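You operate a simulated robot arm through the tools that you are given. There is no shell and no other tool.

You run a simulated two-armed robot. Do the job below in one go: nothing can be reset, and whatever is moved stays where it is left.

TASK
Carry the grey baking pan with both arms and set it on the cross table top.

The check looks at the end state, three seconds after you hand in, the way a careful person would. Anything else that was tipped, shoved, dropped, spilled or broken makes it a failure.

THE ROBOT
Two 7-joint arms with two-finger parallel grippers on one trunk, on a base that moves. Base frame: it is fixed to the floor where the robot stands at the start and does not move with it; the origin is under the middle of the robot, x ahead of it, y to its left, z up; the surface under the hand at the start is at about z = 0.88. Units: m, rad, N and s.
The left shoulder is at the start at [0.07, 0.133, 1.196], the right one opposite. With the tool pointing down near the work surface each hand reaches from about 0.1 to 0.64 m from the robot's upright axis, wherever it stands, measured 20 degrees to its own side. Places, roughly: cross table top [-1.5, 2.8, 0.9]. Payload 1.57 kg a hand.
The TCP of each hand is the grasp point between the finger pads, 0.03 m short of the fingertips. In the tool frame z runs along the fingers and y along their closing line. Largest opening 0.08 m; finger width 0.017, thickness 0.012; the body of the gripper, 0.04 by 0.082 m, starts 0.08 m behind the TCP.
Orientation is that of the tool frame in the base frame, as a unit quaternion [w, x, y, z]. With the fingers straight down and closing along the base's y, the tool's x points along the base's -x, its y along +y and its z along -z.

THE INTERFACE
- The arms move only by the tool servo_tool. It takes "left_commands", "right_commands" or both (then of equal length, played together; a hand with none holds still); each is text: rows parted by semicolons, each of 6 numbers parted by spaces: the shift along the tool's x, y, z in units of 300 mm (1.0 is 300 mm), then the turn, a rotation vector about the tool's x, y, z in units of 60 degrees (1.0 is 60 degrees). In form: tx ty tz ax ay az; .... A call has 1 to 20 rows; each row is the pose to reach, as a shift and turn from the pose commanded when the call began, along the tool's axes at that moment. "left_grip" and "right_grip" are, for a hand that has rows, the finger opening in m, from 0 to 0.08, set as the call begins (left out, the last holds). A call with a number of a shift or a turn outside -1 to 1 is refused whole. Each row takes 0.2 s and may step no farther than 0.05 m and 0.15 rad from the row before; otherwise, or with a gripper value out of range, the whole call is refused. Where a pose cannot be reached the arm comes as near as it can. A force on the tool above 40 N (or 10 N above the force at the start of the call, whichever is more), or a blocked arm, ends the call early, and 0.2 s more pass. The fingers move at their own pace (about 0.153 m/s each) and stop on an object; they squeeze with about 36 N. The grip force told is the motor's: it shows also when the fingers shut on nothing. Time passes only in rows, and 0.2 s behind the last, so rows that repeat a pose let the fingers close. It gives the time, the measured TCP pose, the force on the tool (base axes), the opening and the grip force at its end, in the units of the frame above (readings bear some noise), with the torque about the TCP (base axes, N m) and any sound that the robot's microphone picked up.
- Cameras (640 x 400 px; columns grow to the right, rows downward): "scene" is now at [0.1291, -0.0334, 1.4193]; the picture's right is [-0.38, -0.92, 0.00], its down [-0.59, 0.24, -0.77] and it looks along [0.71, -0.30, -0.63] (base axes); focal length 277 px, centre (320, 200). "left" rides on the left gripper at [0.072, 0.007, -0.122] in its tool frame; the picture's right is [-0.09, 1.00, 0.00], its down [-0.84, -0.08, -0.54] and it looks along [-0.54, -0.05, 0.84] (tool axes); focal length 238 px, centre (320, 200). "right" rides on the right gripper at [0.072, -0.007, -0.122] in its tool frame; the picture's right is [0.09, 1.00, 0.00], its down [-0.84, 0.08, -0.54] and it looks along [-0.54, 0.05, 0.84] (tool axes); focal length 238 px, centre (320, 200). There is no depth. A picture from a camera that has moved, and an enlarged one, comes with that camera's place and axes in the base frame and with its lens.
- grab_frame(camera): a new picture of that camera. The clock stands still meanwhile.
- lift_body(by): slides the trunk up (or, below 0, down) by that many m; the arms and the scene camera ride with it, the base frame stays. It gives what a move gives, with no picture.
- steer(legs): drives the robot by 1 to 6 legs, each [ahead, left, turn to the left] in m, m and rad, along the robot's own axes; the way and the turn of a leg run together, so that a leg with both is an arc; at most 1.5 m and 3.142 rad a leg. The arms and the cameras ride along, it lands a little off, and it stops where it bumps. It gives what a move gives.
- turn_head(pan, tilt): turns the head with the scene camera to pan (to the left, within 1.501 rad either way) and tilt (down, from -0.506 to 1.204), counted from straight ahead of the robot. It gives what a move gives.
- close_up(camera, box): a new picture of the part [left, top, right, bottom] of that camera's present view, enlarged. The clock stands still meanwhile.
- sign_off(): hands the job in; it is judged then, once.

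Places have to be worked out from the pictures, the camera data and where the tool is seen. Open the grippers and draw the arms clear of the work before you hand the job in, unless the task says otherwise.

The tools are called after "Emit:" as name(argument=value, ...) on one line, values as JSON. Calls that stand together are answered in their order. servo_tool: Moves the arms, as the interface text tells. Its arguments: {"type":"object","properties":{"left_commands":{"type":"string"},"left_grip":{"type":"number"},"right_commands":{"type":"string"},"right_grip":{"type":"number"}},"required":[]} The other tools are called the same way: lift_body (by) moves the trunk up or down; steer (legs) drives the base; turn_head (pan, tilt) turns the head that bears the scene camera; grab_frame (camera) takes a picture; close_up (camera, box) takes an enlarged picture of a part of a camera's view; sign_off () hands the job in.

At the start:

```text
t: 0.0
left_ee_pos: [0.4989, 0.0802, 1.1039]
left_tcp_rot: [0.0, 0.0, 1.0, 0.0]
left_wrist_force: [0.0, 1.1, 0.4]
left_moment: [-0.01, -0.02, 0.01]
left_opening: 0.08
left_finger_force: 0.0
right_ee_pos: [0.4401, -0.3483, 1.17]
right_tcp_rot: [0.0, 0.0, 1.0, 0.0]
right_wrist_force: [0.1, 0.3, 0.0]
right_moment: [-0.03, 0.0, -0.04]
right_opening: 0.0801
right_finger_force: 0.0
trunk travel left (down, up): [-0.769, 0.171]
robot x, y, heading: [0.0014, -0.0014, 0.004]
head pan, tilt (commanded): [-0.394, 0.686]
```

scene: 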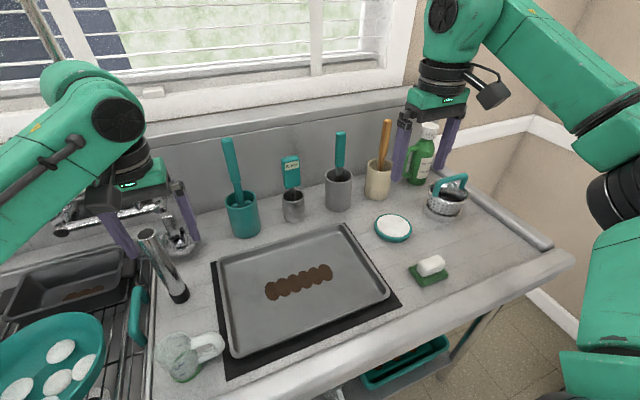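
right: 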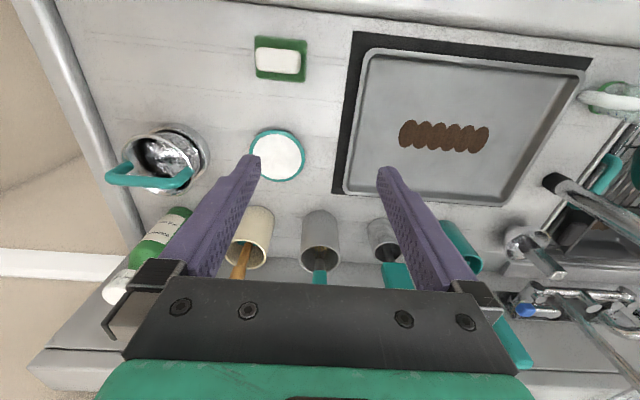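
left: 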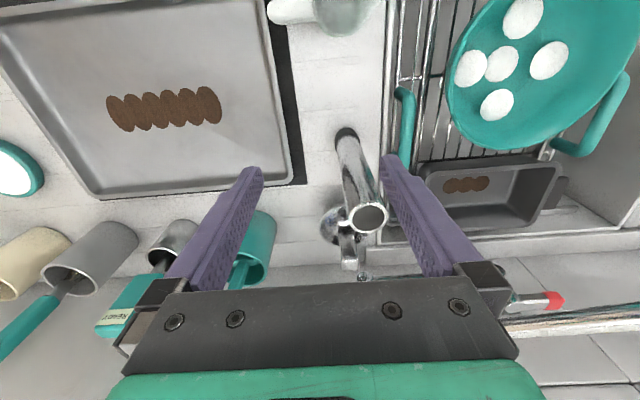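

The big grey pan sits on a dark mat right ahead, with its rims at about x 0.38–0.60 and y −0.29–0.03. I'll look closer at the pan and its neighbours before moving anything.

Emit:
close_up(camera="scene", box=[140, 200, 420, 390])

Emit:
close_up(camera="left", box=[200, 0, 440, 240])

Emit:
close_up(camera="right", box=[320, 10, 640, 230])

```text
2.11 times, centred on (280, 295) of scene
camera zoom: at [0.1291, -0.0334, 1.4193], right [-0.38, -0.92, 0.0], down [-0.59, 0.24, -0.77], along [0.71, -0.3, -0.63], focal length 582 px, centre (404, 0)
```

zoom: 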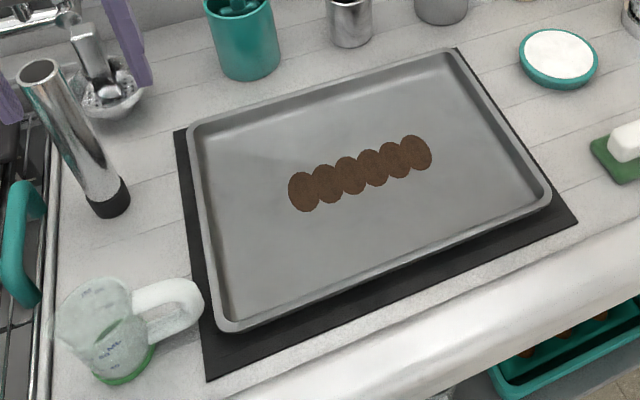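

```text
1.67 times, centred on (320, 120) of left
camera zoom: at [0.4265, 0.0871, 1.2267], right [0.09, 1.0, 0.0], down [0.84, -0.08, 0.54], along [0.54, -0.05, -0.84], focal length 397 px, centre (320, 333)
```

zoom: 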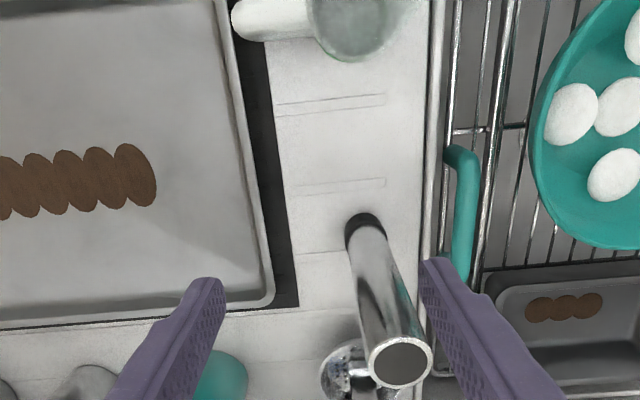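

```text
1.82 times, centred on (480, 120) of right
camera zoom: at [0.3675, -0.3549, 1.292], right [-0.09, 1.0, 0.0], down [0.84, 0.08, 0.54], along [0.54, 0.05, -0.84], focal length 433 px, centre (29, 346)
```

zoom: 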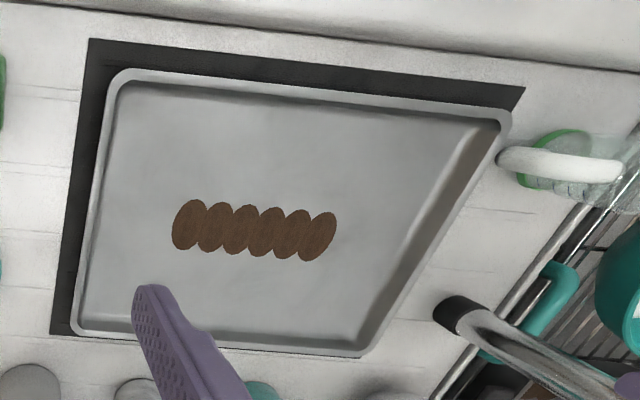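

The pan has a raised rim all round; a cup handle lies near its near-left corner and a metal cylinder stands at about (0.55, 0.12). Now I'll turn the head left to find the cross table and check the drive path.

Emit:
turn_head(pan=1.5, tilt=0.4)

Emit:
grab_frame(camera="scene")

```text
t: 1.9
left_ee_pos: [0.4982, 0.0808, 1.1048]
left_tcp_rot: [0.0, 0.0, 1.0, 0.0]
left_wrist_force: [0.3, -0.2, -0.6]
left_moment: [0.0, 0.03, -0.01]
left_opening: 0.0798
left_finger_force: 0.1
right_ee_pos: [0.4395, -0.3471, 1.1693]
right_tcp_rot: [0.0, 0.0, 1.0, 0.0]
right_wrist_force: [-0.2, 0.2, 0.0]
right_moment: [0.0, 0.01, 0.01]
right_opening: 0.0802
right_finger_force: 0.1
trunk travel left (down, up): [-0.769, 0.171]
robot x, y, heading: [0.0026, -0.0028, -0.0]
head pan, tilt (commanded): [1.499, 0.4]
```

```text
taken
camera scene: at [0.0569, 0.0919, 1.445], right [1.0, -0.07, 0.0], down [-0.03, -0.39, -0.92], along [0.07, 0.92, -0.39], focal length 277 px, centre (320, 200)
```

scene: 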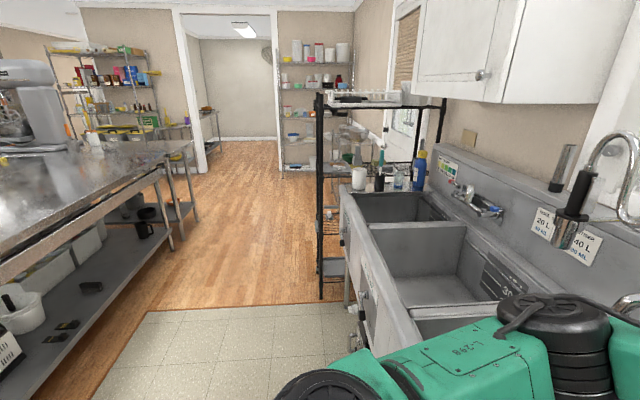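

The long steel table runs behind me on the left; the cross table should appear around pixel (133, 146). I'll enlarge that part.

Emit:
close_up(camera="scene", box=[0, 60, 240, 260])

Emit:
turn_head(pan=1.5, tilt=0.75)

Emit:
grab_frame(camera="scene")

Emit:
turn_head(pan=-1.5, tilt=0.5)

Emit:
grab_frame(camera="scene")

```text
2.00 times, centred on (120, 160) of scene
camera zoom: at [0.0569, 0.0919, 1.445], right [1.0, -0.07, 0.0], down [-0.03, -0.39, -0.92], along [0.07, 0.92, -0.39], focal length 553 px, centre (720, 280)
```

zoom: 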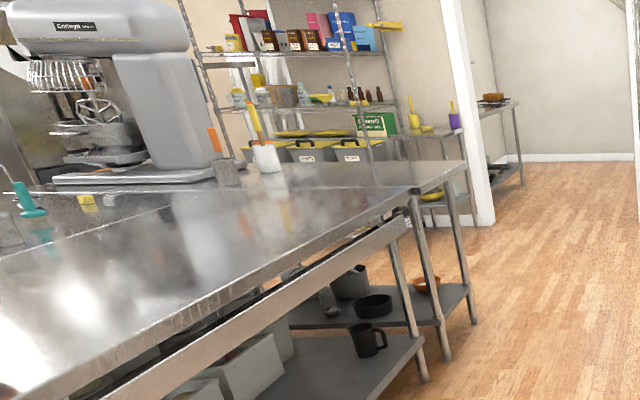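

```text
t: 2.7
left_ee_pos: [0.498, 0.0804, 1.1044]
left_tcp_rot: [-0.001, 0.0, 1.0, 0.0]
left_wrist_force: [0.7, -0.1, -0.4]
left_moment: [0.03, -0.02, 0.0]
left_opening: 0.0801
left_finger_force: 0.0
right_ee_pos: [0.4402, -0.3487, 1.1701]
right_tcp_rot: [0.001, -0.001, 1.0, 0.001]
right_wrist_force: [0.5, 0.5, -0.3]
right_moment: [0.0, 0.03, 0.04]
right_opening: 0.0799
right_finger_force: 0.0
trunk travel left (down, up): [-0.769, 0.171]
robot x, y, heading: [-0.0037, -0.0015, 0.003]
head pan, tilt (commanded): [1.499, 0.75]
```

```text
taken
camera scene: at [0.0561, 0.0822, 1.414], right [1.0, -0.07, 0.0], down [-0.05, -0.68, -0.73], along [0.05, 0.73, -0.68], focal length 277 px, centre (320, 200)
```

scene: 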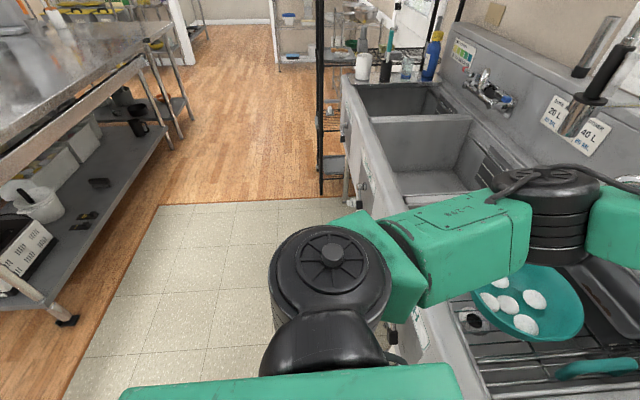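

```text
t: 5.3
left_ee_pos: [0.4985, 0.0802, 1.1042]
left_tcp_rot: [0.0, 0.0, 1.0, 0.0]
left_wrist_force: [-0.2, 1.0, -0.5]
left_moment: [0.01, 0.02, 0.03]
left_opening: 0.0801
left_finger_force: 0.2
right_ee_pos: [0.4393, -0.3483, 1.1694]
right_tcp_rot: [0.0, 0.0, 1.0, 0.001]
right_wrist_force: [0.1, 0.9, 0.2]
right_moment: [-0.01, 0.02, 0.02]
right_opening: 0.0801
right_finger_force: 0.0
trunk travel left (down, up): [-0.769, 0.171]
robot x, y, heading: [-0.0014, 0.0015, 0.001]
head pan, tilt (commanded): [-1.499, 0.499]
```

```text
taken
camera scene: at [0.0567, -0.0912, 1.4358], right [-1.0, -0.07, 0.0], down [-0.03, 0.48, -0.88], along [0.06, -0.88, -0.48], focal length 277 px, centre (320, 200)
```

scene: 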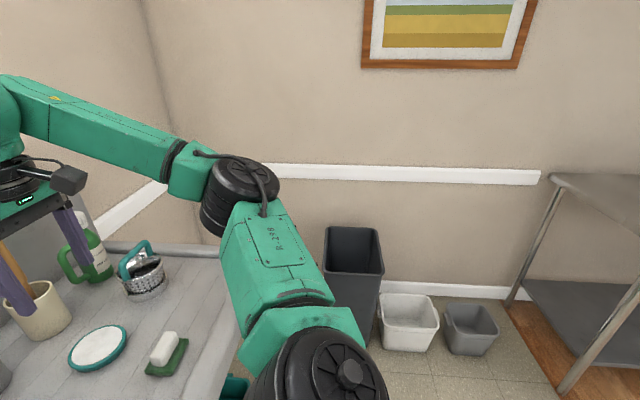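

The cross table's right edge is at about x −1.04, y 2.4–3.0. It is clear there, since the mixer and white pot are further in near x ≤ −1.85, and the aisle between x −1.05 and 0.2 is free. I'll turn the head back to the pan and bring both hands over the middle of its left and right rims.

Emit:
turn_head(pan=-0.25, tilt=0.85)

Emit:
servo_tool(left_commands="0.02 -0.09 0.03 0 0 0; 0.045 -0.177 0.10 0 0 0; 0.045 -0.177 0.18 0 0 0; 0.045 -0.177 0.26 0 0 0; 0.045 -0.177 0.34 0 0 0; 0.045 -0.177 0.34 0 0 0", right_commands="-0.03 0.04 0.113 0 0 0; -0.06 0.08 0.226 0 0 0; -0.09 0.12 0.34 0 0 0; -0.12 0.16 0.453 0 0 0; -0.15 0.193 0.567 0 0 0; -0.15 0.193 0.567 0 0 0", left_grip=0.06, right_grip=0.06)

Emit:
grab_frame(camera="scene")

Emit:
grab_frame(camera="left")

Emit:
grab_frame(camera="right")

```text
t: 6.7
left_ee_pos: [0.4983, 0.0801, 1.1043]
left_tcp_rot: [0.001, 0.0, 1.0, 0.0]
left_wrist_force: [0.1, -0.5, 0.4]
left_moment: [0.03, 0.05, 0.01]
left_opening: 0.0801
left_finger_force: 0.0
right_ee_pos: [0.4393, -0.3485, 1.1695]
right_tcp_rot: [0.0, 0.0, 1.0, 0.001]
right_wrist_force: [-0.4, -0.9, 0.0]
right_moment: [-0.01, 0.01, 0.0]
right_opening: 0.08
right_finger_force: 0.2
trunk travel left (down, up): [-0.769, 0.171]
robot x, y, heading: [0.0002, -0.0027, 0.003]
head pan, tilt (commanded): [-0.25, 0.85]
```

```text
t: 8.1
left_ee_pos: [0.4843, 0.0273, 1.0034]
left_tcp_rot: [0.0, 0.001, 1.0, 0.0]
left_wrist_force: [-0.9, 0.6, 0.0]
left_moment: [0.04, -0.02, -0.01]
left_opening: 0.0599
left_finger_force: 0.1
right_ee_pos: [0.4845, -0.2909, 1.0007]
right_tcp_rot: [0.0, 0.0, 1.0, 0.0]
right_wrist_force: [-0.1, -0.8, 0.2]
right_moment: [0.0, -0.02, -0.02]
right_opening: 0.0599
right_finger_force: 0.0
trunk travel left (down, up): [-0.769, 0.171]
robot x, y, heading: [-0.0021, -0.0001, 0.003]
head pan, tilt (commanded): [-0.25, 0.85]
```

```text
taken
camera scene: at [0.1251, -0.0195, 1.406], right [-0.25, -0.97, 0.0], down [-0.73, 0.19, -0.66], along [0.64, -0.16, -0.75], focal length 277 px, centre (320, 200)
```

scene: 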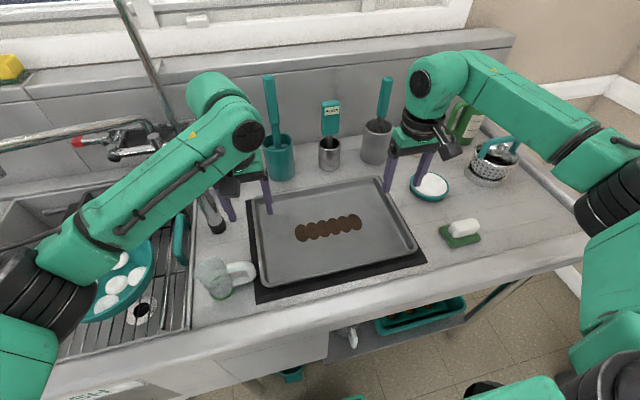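

```text
taken
camera left: at [0.4119, 0.034, 1.1255], right [0.09, 1.0, 0.0], down [0.84, -0.08, 0.54], along [0.54, -0.05, -0.84], focal length 238 px, centre (320, 200)
```

left: 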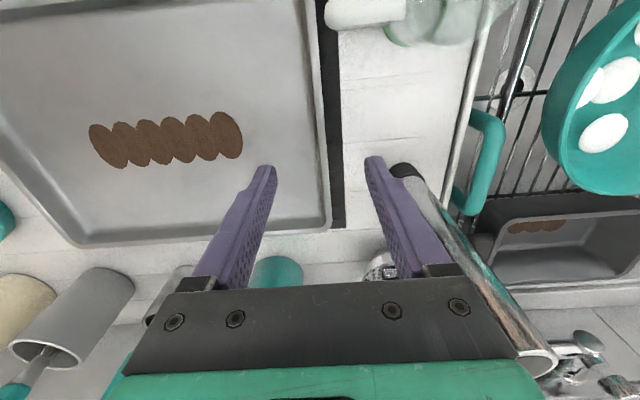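

```text
taken
camera right: at [0.4118, -0.2973, 1.1215], right [-0.09, 1.0, 0.0], down [0.84, 0.08, 0.54], along [0.54, 0.05, -0.84], focal length 238 px, centre (320, 200)
```

right: 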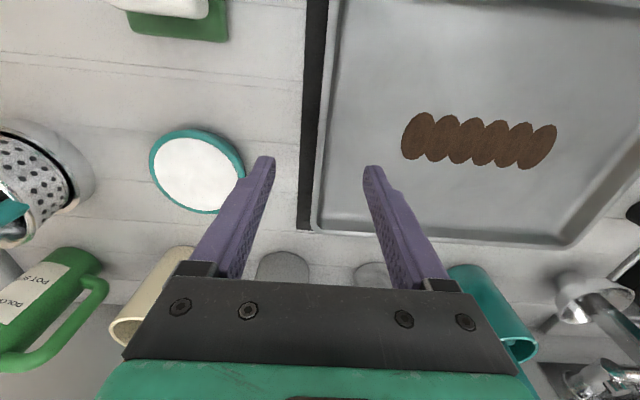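

Both hands hover over the rims; I judge the outer rims at y ≈ 0.030 (left) and y ≈ −0.292 (right). I'll zoom in to check the rim's shape and height before lowering.

Emit:
close_up(camera="left", box=[240, 60, 400, 240])

Emit:
close_up(camera="right", box=[240, 60, 400, 240])

Emit:
close_up(camera="scene", box=[190, 140, 330, 310])

Emit:
close_up(camera="scene", box=[330, 140, 470, 310])

```text
2.22 times, centred on (320, 150) of left
camera zoom: at [0.4119, 0.034, 1.1255], right [0.09, 1.0, 0.0], down [0.84, -0.08, 0.54], along [0.54, -0.05, -0.84], focal length 530 px, centre (320, 311)
```

zoom: 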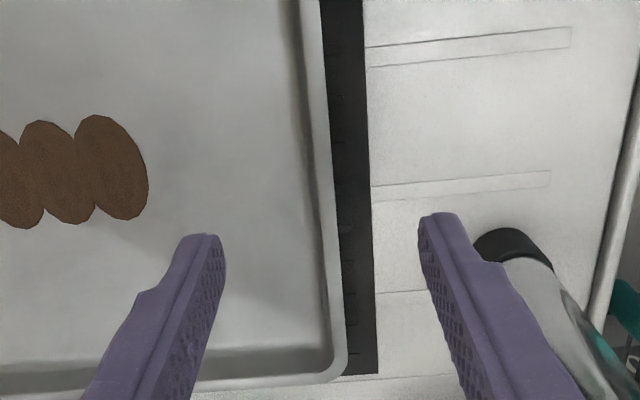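

```text
2.22 times, centred on (320, 150) of right
camera zoom: at [0.4118, -0.2973, 1.1215], right [-0.09, 1.0, 0.0], down [0.84, 0.08, 0.54], along [0.54, 0.05, -0.84], focal length 530 px, centre (320, 311)
```

zoom: 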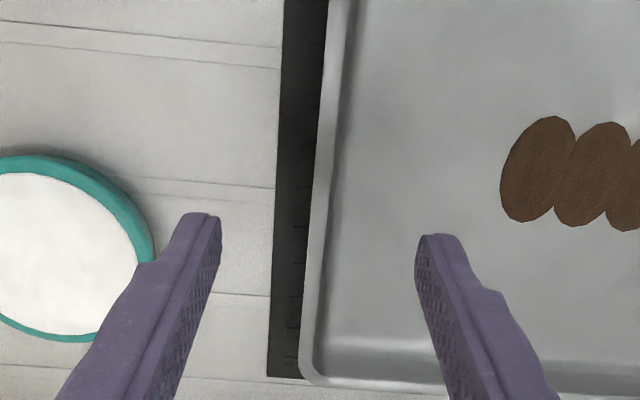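

```text
2.35 times, centred on (260, 225) of scene
camera zoom: at [0.1251, -0.0195, 1.406], right [-0.25, -0.97, 0.0], down [-0.73, 0.19, -0.66], along [0.64, -0.16, -0.75], focal length 651 px, centre (461, 141)
```

zoom: 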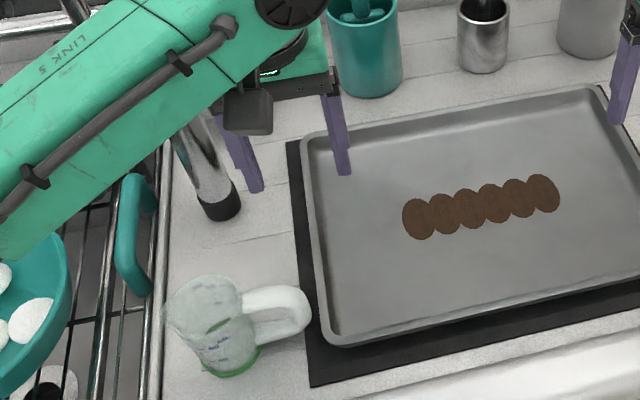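

```text
2.35 times, centred on (400, 225) of scene
camera zoom: at [0.1251, -0.0195, 1.406], right [-0.25, -0.97, 0.0], down [-0.73, 0.19, -0.66], along [0.64, -0.16, -0.75], focal length 651 px, centre (132, 141)
```

zoom: 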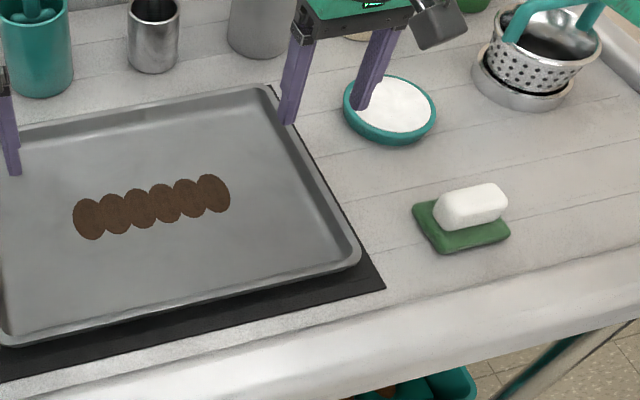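

The rim strip is about 7 mm wide, centred near y 0.027 (left) and −0.289 (right), and the pan is about 2 cm deep. I'll lower both hands so the fingers straddle the rims, stopping at TCP z ≈ 0.922 with the fingers still open.

Emit:
servo_tool(left_commands="0 0 0.09 0 0 0; 0 0 0.18 0 0 0; 0 0 0.23 0 0 0; 0 0 0.27 0 0 0; 0 0 0.27 0 0 0", right_commands="0 0.006 0.09 0 0 0; 0 0.006 0.17 0 0 0; 0 0.006 0.22 0 0 0; 0 0.006 0.262 0 0 0; 0 0.006 0.262 0 0 0", left_grip=0.05, right_grip=0.05)

Emit:
grab_frame(camera="left")

Emit:
grab_frame(camera="right")

Emit:
close_up(camera="scene", box=[190, 140, 430, 310])

```text
t: 9.3
left_ee_pos: [0.4851, 0.0274, 0.9222]
left_tcp_rot: [-0.001, 0.0, 1.0, -0.001]
left_wrist_force: [0.1, 0.2, -0.3]
left_moment: [0.03, -0.03, -0.03]
left_opening: 0.0499
left_finger_force: 0.0
right_ee_pos: [0.4842, -0.2892, 0.9221]
right_tcp_rot: [0.0, 0.0, 1.0, 0.001]
right_wrist_force: [0.1, 0.5, 0.1]
right_moment: [0.03, -0.02, 0.01]
right_opening: 0.05
right_finger_force: 0.1
trunk travel left (down, up): [-0.769, 0.171]
robot x, y, heading: [-0.0003, -0.0012, 0.003]
head pan, tilt (commanded): [-0.25, 0.85]
```

```text
taken
camera left: at [0.4125, 0.0337, 1.0435], right [0.09, 1.0, 0.0], down [0.84, -0.08, 0.54], along [0.54, -0.05, -0.84], focal length 238 px, centre (320, 200)
```

left: 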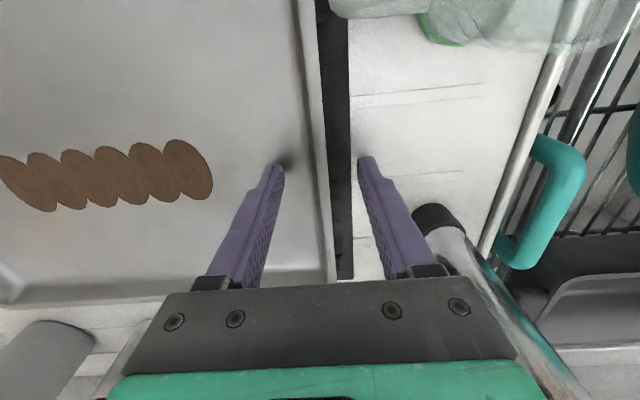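

```text
taken
camera right: at [0.4126, -0.2957, 1.043], right [-0.09, 1.0, 0.0], down [0.84, 0.08, 0.54], along [0.54, 0.05, -0.84], focal length 238 px, centre (320, 200)
```

right: 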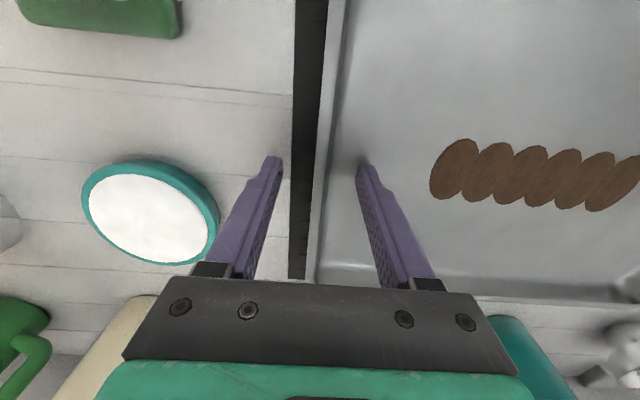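

```text
2.35 times, centred on (310, 225) of scene
camera zoom: at [0.1257, -0.0198, 1.4059], right [-0.25, -0.97, 0.0], down [-0.73, 0.19, -0.66], along [0.64, -0.16, -0.75], focal length 651 px, centre (344, 141)
```

zoom: 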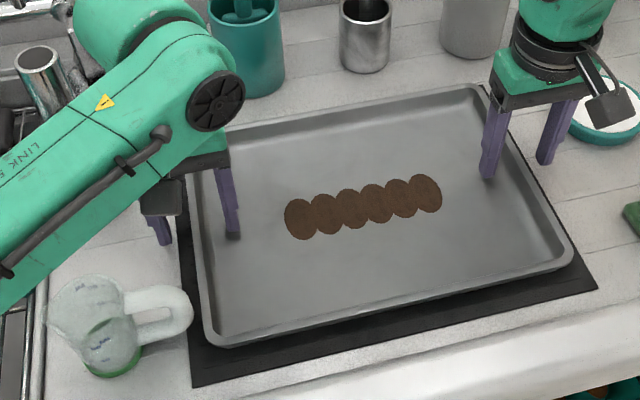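

The fingers straddle both rims evenly, with the tips about 1 cm above the pan floor and no contact forces yet. I'll go down slowly another 6 mm.

Emit:
servo_tool(left_commands="0 0 0.007 0 0 0; 0 0 0.014 0 0 0; 0 0 0.02 0 0 0; 0 0 0.02 0 0 0", right_commands="0 0 0.007 0 0 0; 0 0 0.014 0 0 0; 0 0 0.02 0 0 0; 0 0 0.02 0 0 0")

Emit:
close_up(camera="left", box=[240, 100, 400, 290])

Emit:
close_up(camera="right", box=[240, 100, 400, 290])

```text
t: 10.3
left_ee_pos: [0.4835, 0.0276, 0.9169]
left_tcp_rot: [0.002, 0.0, 1.0, 0.0]
left_wrist_force: [1.9, -1.1, 8.7]
left_moment: [-0.27, -0.02, -0.04]
left_opening: 0.0505
left_finger_force: 0.4
right_ee_pos: [0.4833, -0.2885, 0.9167]
right_tcp_rot: [0.001, 0.0, 1.0, 0.001]
right_wrist_force: [1.4, -0.6, 6.0]
right_moment: [0.15, -0.02, -0.07]
right_opening: 0.0494
right_finger_force: 0.1
trunk travel left (down, up): [-0.769, 0.171]
robot x, y, heading: [0.001, 0.0002, 0.001]
head pan, tilt (commanded): [-0.25, 0.85]
```

```text
2.11 times, centred on (320, 195) of left
camera zoom: at [0.4117, 0.034, 1.0391], right [0.09, 1.0, 0.0], down [0.84, -0.08, 0.54], along [0.54, -0.05, -0.84], focal length 502 px, centre (320, 210)
```

zoom: 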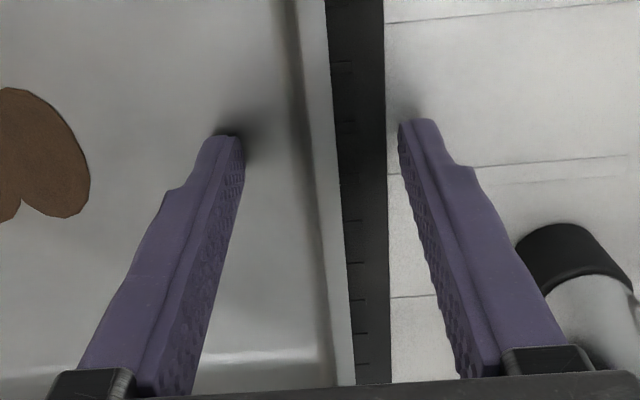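

```text
2.11 times, centred on (320, 195) of right
camera zoom: at [0.4116, -0.2949, 1.0383], right [-0.09, 1.0, 0.0], down [0.84, 0.08, 0.54], along [0.54, 0.05, -0.84], focal length 502 px, centre (320, 210)
```

zoom: 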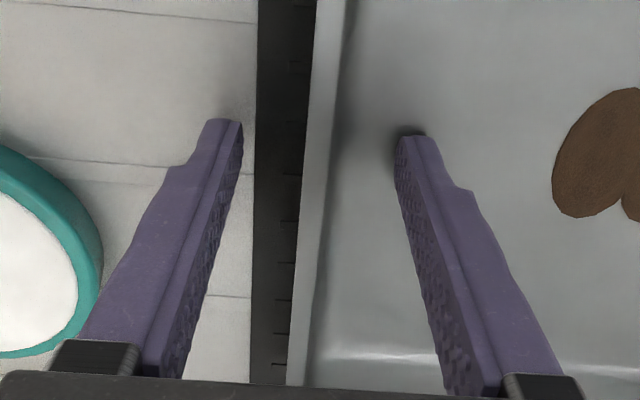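

The fingertips just touched the pan floor (about 6–9 N), so its floor is near z 0.887. I'll back up 3 mm, then close both grippers on the rims.

Emit:
servo_tool(left_commands="0 0 -0.006 0 0 0; 0 0 -0.011 0 0 0; 0 0 -0.011 0 0 0", right_commands="0 0 -0.006 0 0 0; 0 0 -0.011 0 0 0; 0 0 -0.011 0 0 0")

Emit:
servo_tool(left_commands="0 0 0 0 0 0; 0 0 0 0 0 0; 0 0 0 0 0 0; 0 0 0 0 0 0", right_commands="0 0 0 0 0 0; 0 0 0 0 0 0; 0 0 0 0 0 0; 0 0 0 0 0 0", left_grip=0.0, right_grip=0.0)

Emit:
close_up(camera="left", box=[240, 100, 400, 290])

Emit:
close_up(camera="right", box=[240, 100, 400, 290])

```text
t: 11.1
left_ee_pos: [0.4843, 0.0281, 0.9179]
left_tcp_rot: [-0.001, 0.001, 1.0, 0.0]
left_wrist_force: [1.0, 0.1, -0.5]
left_moment: [0.0, 0.0, 0.01]
left_opening: 0.05
left_finger_force: 0.0
right_ee_pos: [0.4836, -0.2902, 0.9182]
right_tcp_rot: [0.0, 0.0, 1.0, 0.0]
right_wrist_force: [1.1, 0.2, -0.6]
right_moment: [-0.01, -0.02, -0.02]
right_opening: 0.0501
right_finger_force: 0.1
trunk travel left (down, up): [-0.769, 0.171]
robot x, y, heading: [-0.0008, 0.0002, 0.003]
head pan, tilt (commanded): [-0.25, 0.85]
```

```text
t: 12.1
left_ee_pos: [0.4846, 0.0252, 0.9183]
left_tcp_rot: [0.0, 0.001, 1.0, -0.003]
left_wrist_force: [0.3, -16.6, -0.4]
left_moment: [-0.87, -0.02, 0.2]
left_opening: 0.0066
left_finger_force: 26.5
right_ee_pos: [0.4847, -0.2876, 0.9188]
right_tcp_rot: [0.0, -0.001, 1.0, 0.001]
right_wrist_force: [-0.7, 16.4, 0.8]
right_moment: [0.81, 0.08, -0.15]
right_opening: 0.0064
right_finger_force: 25.7
trunk travel left (down, up): [-0.769, 0.171]
robot x, y, heading: [-0.001, -0.0007, 0.002]
head pan, tilt (commanded): [-0.25, 0.85]
```

```text
2.11 times, centred on (320, 195) of left
camera zoom: at [0.413, 0.0327, 1.0411], right [0.09, 1.0, 0.0], down [0.84, -0.08, 0.54], along [0.54, -0.05, -0.84], focal length 502 px, centre (320, 210)
```

zoom: 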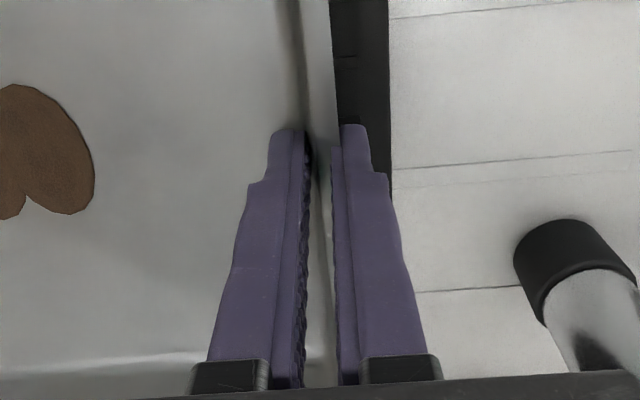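

```text
2.11 times, centred on (320, 195) of right
camera zoom: at [0.4128, -0.2944, 1.0401], right [-0.09, 1.0, 0.0], down [0.84, 0.08, 0.54], along [0.54, 0.05, -0.84], focal length 502 px, centre (320, 210)
```

zoom: 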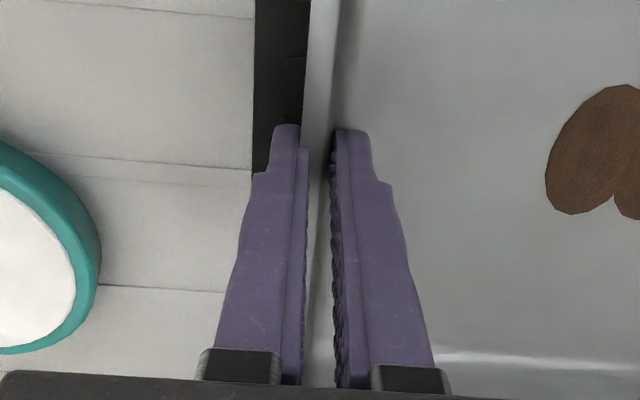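

Both grippers hold the rims at 6.5 mm opening, but they pull the pan apart with about 16 N each way. I'll shift the hands about 2.7 mm inward to relieve that tension.

Emit:
servo_tool(left_commands="0 -0.005 0 0 0 0; 0 -0.009 0 0 0 0; 0 -0.009 0 0 0 0", right_commands="0 0.005 0 0 0 0; 0 0.009 0 0 0 0; 0 0.009 0 0 0 0")

```text
t: 12.9
left_ee_pos: [0.4863, 0.0256, 0.919]
left_tcp_rot: [-0.001, -0.001, 1.0, 0.001]
left_wrist_force: [-1.5, 0.3, 0.1]
left_moment: [-0.49, 0.15, -0.27]
left_opening: 0.0068
left_finger_force: 26.1
right_ee_pos: [0.4846, -0.2858, 0.9192]
right_tcp_rot: [0.0, 0.001, 1.0, -0.002]
right_wrist_force: [1.9, 0.9, 0.5]
right_moment: [0.53, 0.0, -0.13]
right_opening: 0.0067
right_finger_force: 26.0
trunk travel left (down, up): [-0.769, 0.171]
robot x, y, heading: [-0.0021, 0.0022, -0.002]
head pan, tilt (commanded): [-0.25, 0.85]
```

The sideways tension is gone and both grips hold. I'll lift a little with the trunk first, to test the hold.

Emit:
lift_body(by=0.03)

Emit:
grab_frame(camera="scene")

Emit:
grab_frame(camera="left")

Emit:
grab_frame(camera="right")

```text
t: 13.7
left_ee_pos: [0.4863, 0.0262, 0.9473]
left_tcp_rot: [-0.001, 0.0, 1.0, 0.001]
left_wrist_force: [-1.5, 10.3, -1.5]
left_moment: [-0.33, -0.02, -0.29]
left_opening: 0.0068
left_finger_force: 25.5
right_ee_pos: [0.4846, -0.2872, 0.948]
right_tcp_rot: [-0.001, 0.001, 1.0, -0.001]
right_wrist_force: [1.8, -10.0, -1.1]
right_moment: [0.3, 0.01, -0.2]
right_opening: 0.0065
right_finger_force: 26.4
trunk travel left (down, up): [-0.799, 0.141]
robot x, y, heading: [-0.0044, 0.0005, -0.002]
head pan, tilt (commanded): [-0.25, 0.85]
```

```text
taken
camera scene: at [0.1268, -0.02, 1.4358], right [-0.25, -0.97, 0.0], down [-0.73, 0.19, -0.66], along [0.64, -0.16, -0.75], focal length 277 px, centre (320, 200)
```

scene: 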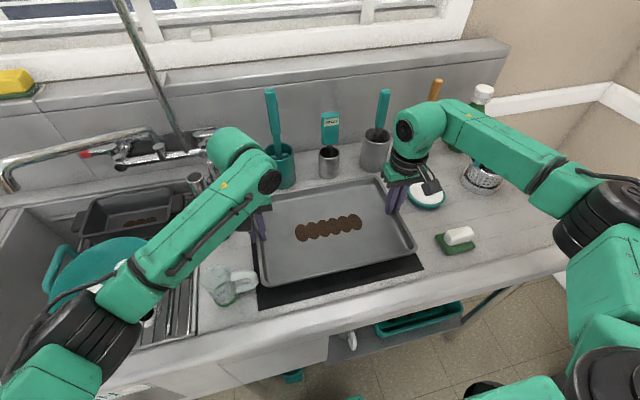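

```text
taken
camera left: at [0.4144, 0.0314, 1.0709], right [0.09, 1.0, 0.0], down [0.84, -0.08, 0.54], along [0.54, -0.05, -0.84], focal length 238 px, centre (320, 200)
```

left: 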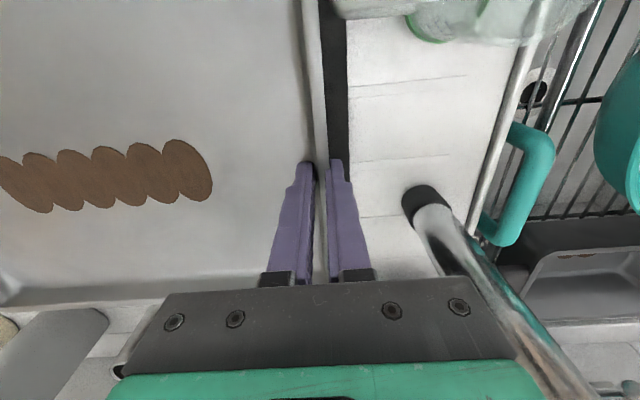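

```text
taken
camera right: at [0.413, -0.2932, 1.07], right [-0.09, 1.0, 0.0], down [0.84, 0.08, 0.54], along [0.54, 0.05, -0.84], focal length 238 px, centre (320, 200)
```

right: 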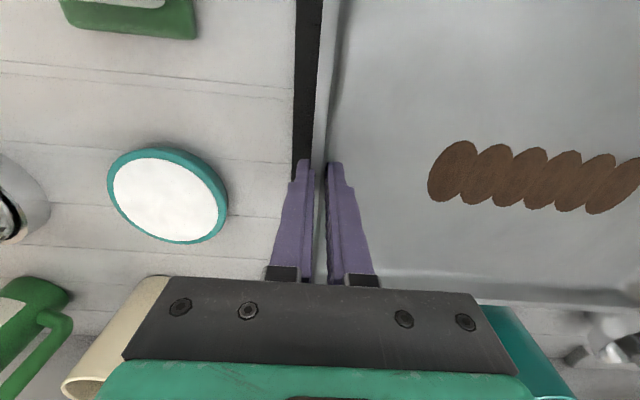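

The pan is off the mat and level, but now squeezed by about 10 N sideways. I'll ease the hands out about 1.4 mm, then raise the trunk further to clear the cup.

Emit:
servo_tool(left_commands="0 0.003 0 0 0 0; 0 0.0045 0 0 0 0; 0 0.0045 0 0 0 0", right_commands="0 -0.003 0 0 0 0; 0 -0.0045 0 0 0 0; 0 -0.0045 0 0 0 0")

Emit:
lift_body(by=0.13)

Emit:
grab_frame(camera="scene")

```text
t: 14.5
left_ee_pos: [0.486, 0.026, 0.9499]
left_tcp_rot: [-0.001, 0.0, 1.0, 0.0]
left_wrist_force: [-1.1, 8.0, -1.1]
left_moment: [-0.35, 0.0, -0.27]
left_opening: 0.0067
left_finger_force: 25.8
right_ee_pos: [0.4857, -0.287, 0.9482]
right_tcp_rot: [0.0, 0.0, 1.0, 0.0]
right_wrist_force: [2.4, -8.3, -1.6]
right_moment: [0.35, -0.02, -0.24]
right_opening: 0.0063
right_finger_force: 25.9
trunk travel left (down, up): [-0.799, 0.141]
robot x, y, heading: [0.0004, -0.001, -0.007]
head pan, tilt (commanded): [-0.25, 0.85]
```

```text
t: 16.1
left_ee_pos: [0.4858, 0.0245, 1.0797]
left_tcp_rot: [-0.001, 0.001, 1.0, 0.0]
left_wrist_force: [-0.9, 6.2, -1.0]
left_moment: [-0.37, 0.07, -0.24]
left_opening: 0.0067
left_finger_force: 26.3
right_ee_pos: [0.4859, -0.2876, 1.0802]
right_tcp_rot: [0.0, 0.0, 1.0, 0.0]
right_wrist_force: [1.5, -6.4, -3.0]
right_moment: [0.39, -0.04, -0.24]
right_opening: 0.0067
right_finger_force: 25.8
trunk travel left (down, up): [-0.929, 0.011]
robot x, y, heading: [0.0014, 0.0026, -0.0]
head pan, tilt (commanded): [-0.25, 0.85]
```

```text
taken
camera scene: at [0.1268, -0.02, 1.5657], right [-0.25, -0.97, 0.0], down [-0.73, 0.19, -0.66], along [0.64, -0.16, -0.75], focal length 277 px, centre (320, 200)
```

scene: 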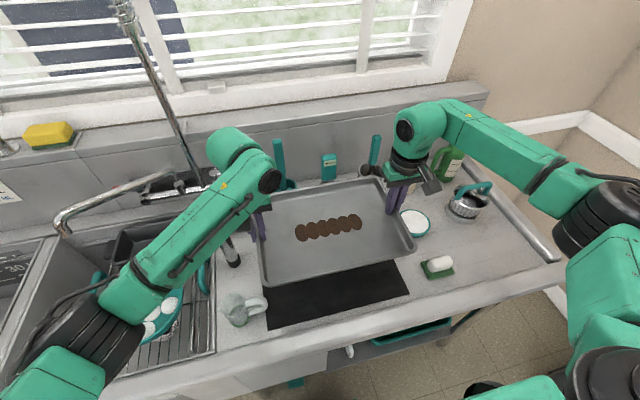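

The pan is held level at about z 1.05, well above the cup. Now I'll back away from the counter 0.36 m and check.

Emit:
steer(legs=[[-0.18, 0, 0], [-0.18, 0, 0]])

Emit:
grab_frame(camera="scene")

```text
t: 18.6
left_ee_pos: [0.137, 0.0275, 1.0773]
left_tcp_rot: [-0.002, -0.002, 1.0, 0.0]
left_wrist_force: [-2.2, 6.0, -2.2]
left_moment: [-0.42, 0.05, -0.23]
left_opening: 0.0067
left_finger_force: 26.1
right_ee_pos: [0.1379, -0.2842, 1.0783]
right_tcp_rot: [-0.002, -0.002, 1.0, 0.0]
right_wrist_force: [2.2, -5.6, -1.8]
right_moment: [0.41, -0.03, -0.25]
right_opening: 0.0068
right_finger_force: 26.0
trunk travel left (down, up): [-0.929, 0.011]
robot x, y, heading: [-0.35, 0.0022, 0.007]
head pan, tilt (commanded): [-0.25, 0.85]
```

```text
taken
camera scene: at [-0.2207, -0.0198, 1.5653], right [-0.24, -0.97, 0.0], down [-0.73, 0.18, -0.66], along [0.64, -0.16, -0.75], focal length 277 px, centre (320, 200)
```

scene: 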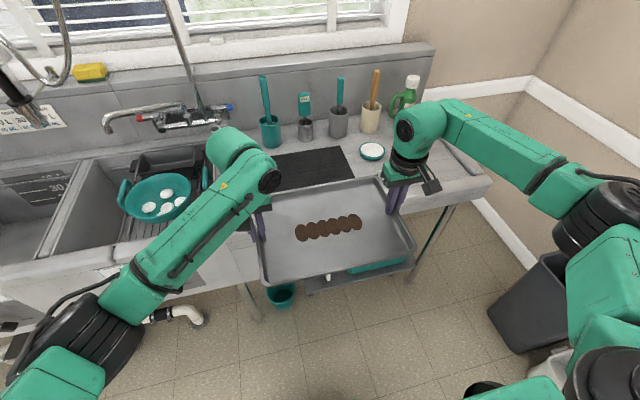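

Clear of the counter, with the robot at x −0.35. I'll turn left 90° in two legs, so the robot faces along the aisle.

Emit:
steer(legs=[[0, 0, 0.785], [0, 0, 0.785]])

Emit:
turn_head(pan=0.3, tilt=0.55)

Emit:
grab_frame(camera="scene")

```text
t: 23.2
left_ee_pos: [-0.3928, 0.4848, 1.0792]
left_tcp_rot: [0.0, 0.718, -0.696, -0.001]
left_wrist_force: [-1.3, -1.7, -2.0]
left_moment: [-0.04, -0.47, -0.25]
left_opening: 0.0067
left_finger_force: 26.2
right_ee_pos: [-0.0813, 0.4941, 1.0798]
right_tcp_rot: [0.0, 0.719, -0.695, 0.0]
right_wrist_force: [2.0, 0.9, -2.1]
right_moment: [-0.01, 0.48, -0.24]
right_opening: 0.0067
right_finger_force: 26.5
trunk travel left (down, up): [-0.929, 0.011]
robot x, y, heading: [-0.3542, 0.0003, 1.604]
head pan, tilt (commanded): [-0.25, 0.85]
```

```text
t: 24.2
left_ee_pos: [-0.394, 0.4861, 1.0789]
left_tcp_rot: [0.001, 0.719, -0.695, 0.001]
left_wrist_force: [-1.5, -0.3, -1.4]
left_moment: [-0.09, -0.47, -0.24]
left_opening: 0.0066
left_finger_force: 26.3
right_ee_pos: [-0.0813, 0.4934, 1.0785]
right_tcp_rot: [0.0, 0.719, -0.695, 0.0]
right_wrist_force: [2.1, 0.4, -1.7]
right_moment: [0.09, 0.54, 0.17]
right_opening: 0.0065
right_finger_force: 26.1
trunk travel left (down, up): [-0.929, 0.011]
robot x, y, heading: [-0.3519, -0.0008, 1.596]
head pan, tilt (commanded): [0.3, 0.55]
```

```text
taken
camera scene: at [-0.3829, 0.1351, 1.5912], right [0.95, 0.33, 0.0], down [0.17, -0.49, -0.85], along [-0.28, 0.81, -0.52], focal length 277 px, centre (320, 200)
```

scene: 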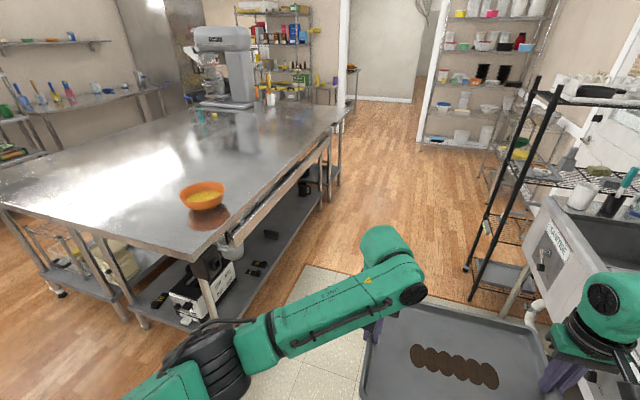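

The aisle ahead is free: the table's right edge is at x ≈ −1.04, the rack at x ≥ 0.2, and the cross table's far corner near (−1.06, 3.05). The pan is still level and firmly held, so I'll drive ahead 1.3 m.

Emit:
steer(legs=[[0.65, 0, 0], [0.65, 0, 0]])

Emit:
grab_frame(camera="scene")

```text
t: 30.9
left_ee_pos: [-0.4528, 1.7559, 1.0785]
left_tcp_rot: [0.0, 0.724, -0.689, 0.0]
left_wrist_force: [-1.0, -1.3, -1.6]
left_moment: [0.23, -0.47, -0.22]
left_opening: 0.0066
left_finger_force: 25.9
right_ee_pos: [-0.1414, 1.7712, 1.0787]
right_tcp_rot: [0.0, 0.724, -0.69, 0.0]
right_wrist_force: [1.2, 0.5, -1.5]
right_moment: [-0.19, 0.49, -0.09]
right_opening: 0.0065
right_finger_force: 26.4
trunk travel left (down, up): [-0.929, 0.011]
robot x, y, heading: [-0.4053, 1.2791, 1.618]
head pan, tilt (commanded): [0.3, 0.55]
```

```text
taken
camera scene: at [-0.4365, 1.4067, 1.5914], right [0.94, 0.34, 0.0], down [0.18, -0.49, -0.85], along [-0.29, 0.8, -0.52], focal length 277 px, centre (320, 200)
```

scene: 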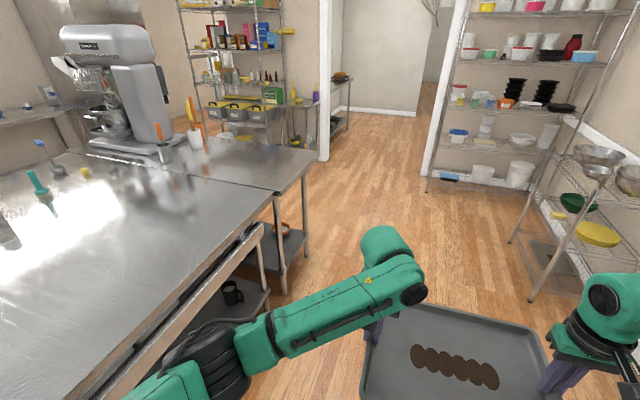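

The cross table top spans y ≈ 2.47–3.11 with its right edge at x ≈ −1.05, and that part is empty. I'll drive on to about (−0.42, 2.66), ready to turn toward it.

Emit:
steer(legs=[[0.69, -0.025, 0], [0.69, -0.025, 0]])

Emit:
grab_frame(camera="scene")

```text
t: 38.1
left_ee_pos: [-0.4687, 3.1374, 1.0796]
left_tcp_rot: [0.0, 0.723, -0.691, 0.0]
left_wrist_force: [-1.4, -0.6, -0.8]
left_moment: [-0.01, -0.46, -0.27]
left_opening: 0.0064
left_finger_force: 25.8
right_ee_pos: [-0.1565, 3.1507, 1.0798]
right_tcp_rot: [0.001, 0.723, -0.691, 0.0]
right_wrist_force: [1.3, -0.1, -1.1]
right_moment: [0.0, 0.44, 0.22]
right_opening: 0.0067
right_finger_force: 26.2
trunk travel left (down, up): [-0.929, 0.011]
robot x, y, heading: [-0.4223, 2.6544, 1.62]
head pan, tilt (commanded): [0.3, 0.55]
```

```text
taken
camera scene: at [-0.4538, 2.7884, 1.5914], right [0.94, 0.34, 0.0], down [0.18, -0.49, -0.85], along [-0.29, 0.8, -0.52], focal length 277 px, centre (320, 200)
```

scene: 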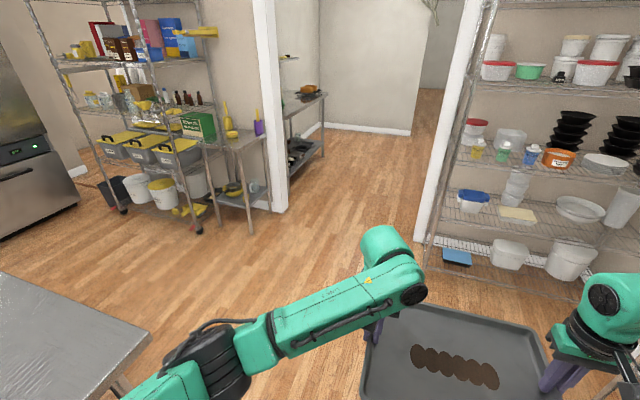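

At (−0.42, 2.65) with the pan steady. Now I'll turn left 1.5 rad to face the cross table, with head straight and tilted down.

Emit:
steer(legs=[[0, 0, 0.75], [0, 0, 0.75]])

Emit:
turn_head(pan=0.0, tilt=0.7)

Emit:
grab_frame(camera="scene")

```text
t: 42.5
left_ee_pos: [-0.9079, 2.6464, 1.0784]
left_tcp_rot: [0.001, 1.0, -0.016, 0.001]
left_wrist_force: [-0.3, -1.0, -1.7]
left_moment: [0.47, -0.14, -0.26]
left_opening: 0.0066
left_finger_force: 25.6
right_ee_pos: [-0.8973, 2.9583, 1.0793]
right_tcp_rot: [0.0, 1.0, -0.017, 0.0]
right_wrist_force: [0.0, 1.7, -2.2]
right_moment: [-0.45, 0.14, 0.22]
right_opening: 0.0069
right_finger_force: 25.8
trunk travel left (down, up): [-0.929, 0.011]
robot x, y, heading: [-0.4246, 2.6579, 3.107]
head pan, tilt (commanded): [0.3, 0.55]
```

```text
t: 43.2
left_ee_pos: [-0.9083, 2.645, 1.0786]
left_tcp_rot: [-0.001, 1.0, -0.016, 0.001]
left_wrist_force: [1.4, 0.4, -1.0]
left_moment: [0.5, 0.21, -0.13]
left_opening: 0.0063
left_finger_force: 26.1
right_ee_pos: [-0.8976, 2.9583, 1.0789]
right_tcp_rot: [0.0, 1.0, -0.017, -0.001]
right_wrist_force: [-0.8, 1.0, -1.1]
right_moment: [-0.51, -0.2, -0.12]
right_opening: 0.0064
right_finger_force: 26.6
trunk travel left (down, up): [-0.929, 0.011]
robot x, y, heading: [-0.4242, 2.6536, 3.104]
head pan, tilt (commanded): [0.0, 0.7]
```

```text
taken
camera scene: at [-0.5574, 2.6591, 1.5781], right [0.03, 1.0, 0.0], down [0.64, -0.02, -0.76], along [-0.76, 0.02, -0.64], focal length 277 px, centre (320, 200)
```

scene: 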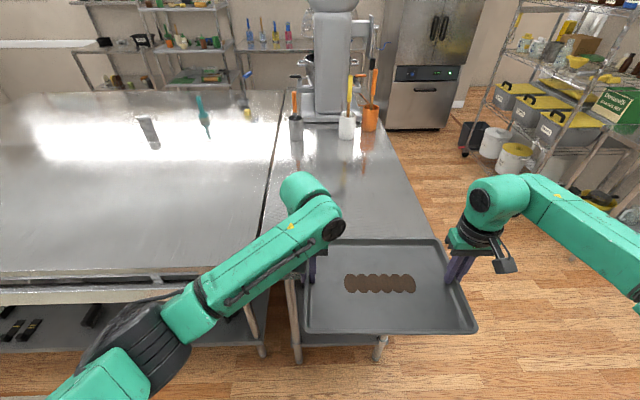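

The cross table lies straight ahead: its seam with the long table is at y ≈ 2.48, its far side at y ≈ 3.05, and the pots are back near x −1.85. I'll move ahead 0.30 m, slightly left, and square up.

Emit:
steer(legs=[[0.15, 0.01, 0.03], [0.15, 0.01, 0]])

Emit:
grab_frame(camera="scene")

Emit:
grab_frame(camera="left")

Emit:
grab_frame(camera="right")

```text
t: 45.6
left_ee_pos: [-1.2059, 2.6158, 1.0787]
left_tcp_rot: [0.0, 1.0, -0.003, -0.001]
left_wrist_force: [0.2, -1.7, -1.6]
left_moment: [0.47, -0.02, -0.19]
left_opening: 0.0064
left_finger_force: 25.5
right_ee_pos: [-1.2034, 2.9285, 1.0805]
right_tcp_rot: [0.0, 1.0, -0.002, 0.0]
right_wrist_force: [0.0, 1.2, -1.5]
right_moment: [-0.46, 0.06, 0.19]
right_opening: 0.0063
right_finger_force: 26.0
trunk travel left (down, up): [-0.929, 0.011]
robot x, y, heading: [-0.7205, 2.6396, 3.141]
head pan, tilt (commanded): [0.0, 0.7]
```

```text
taken
camera scene: at [-0.854, 2.6396, 1.5784], right [0.01, 1.0, 0.0], down [0.64, 0.0, -0.77], along [-0.77, 0.0, -0.64], focal length 277 px, centre (320, 200)
```

scene: 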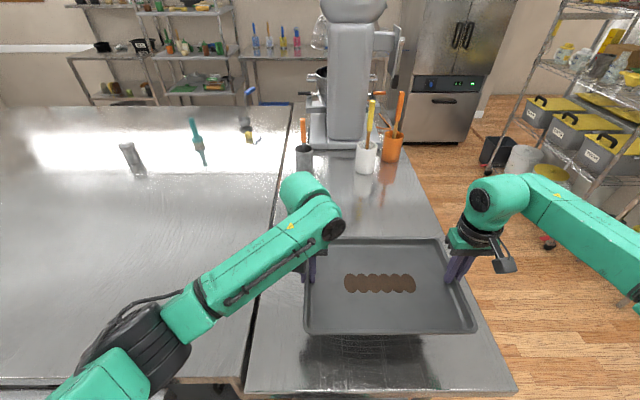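

```text
taken
camera left: at [-1.1327, 2.6089, 1.2024], right [-0.1, -1.0, 0.0], down [-0.84, 0.08, 0.54], along [-0.54, 0.05, -0.84], focal length 238 px, centre (320, 200)
```

left: 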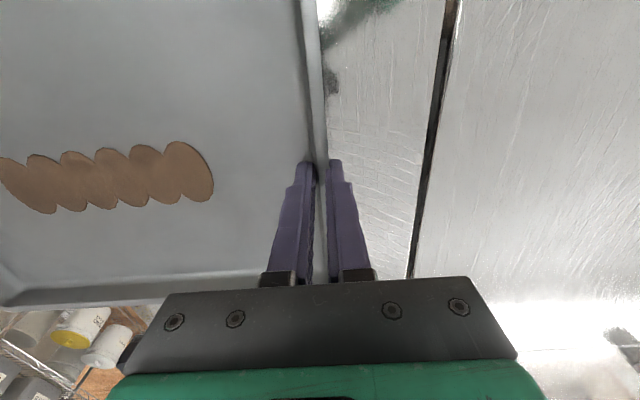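

```text
taken
camera right: at [-1.1305, 2.9347, 1.2013], right [0.09, -1.0, 0.0], down [-0.84, -0.07, 0.54], along [-0.54, -0.05, -0.84], focal length 238 px, centre (320, 200)
```

right: 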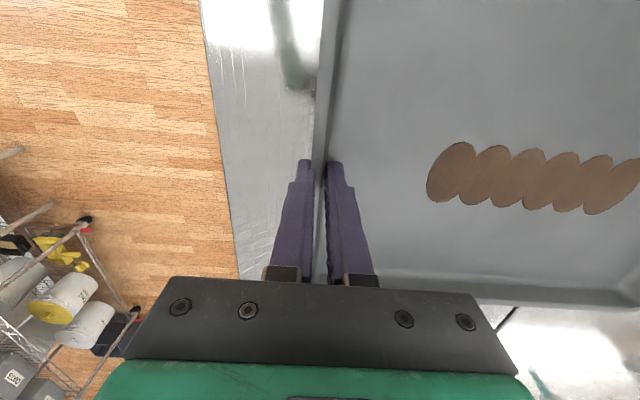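

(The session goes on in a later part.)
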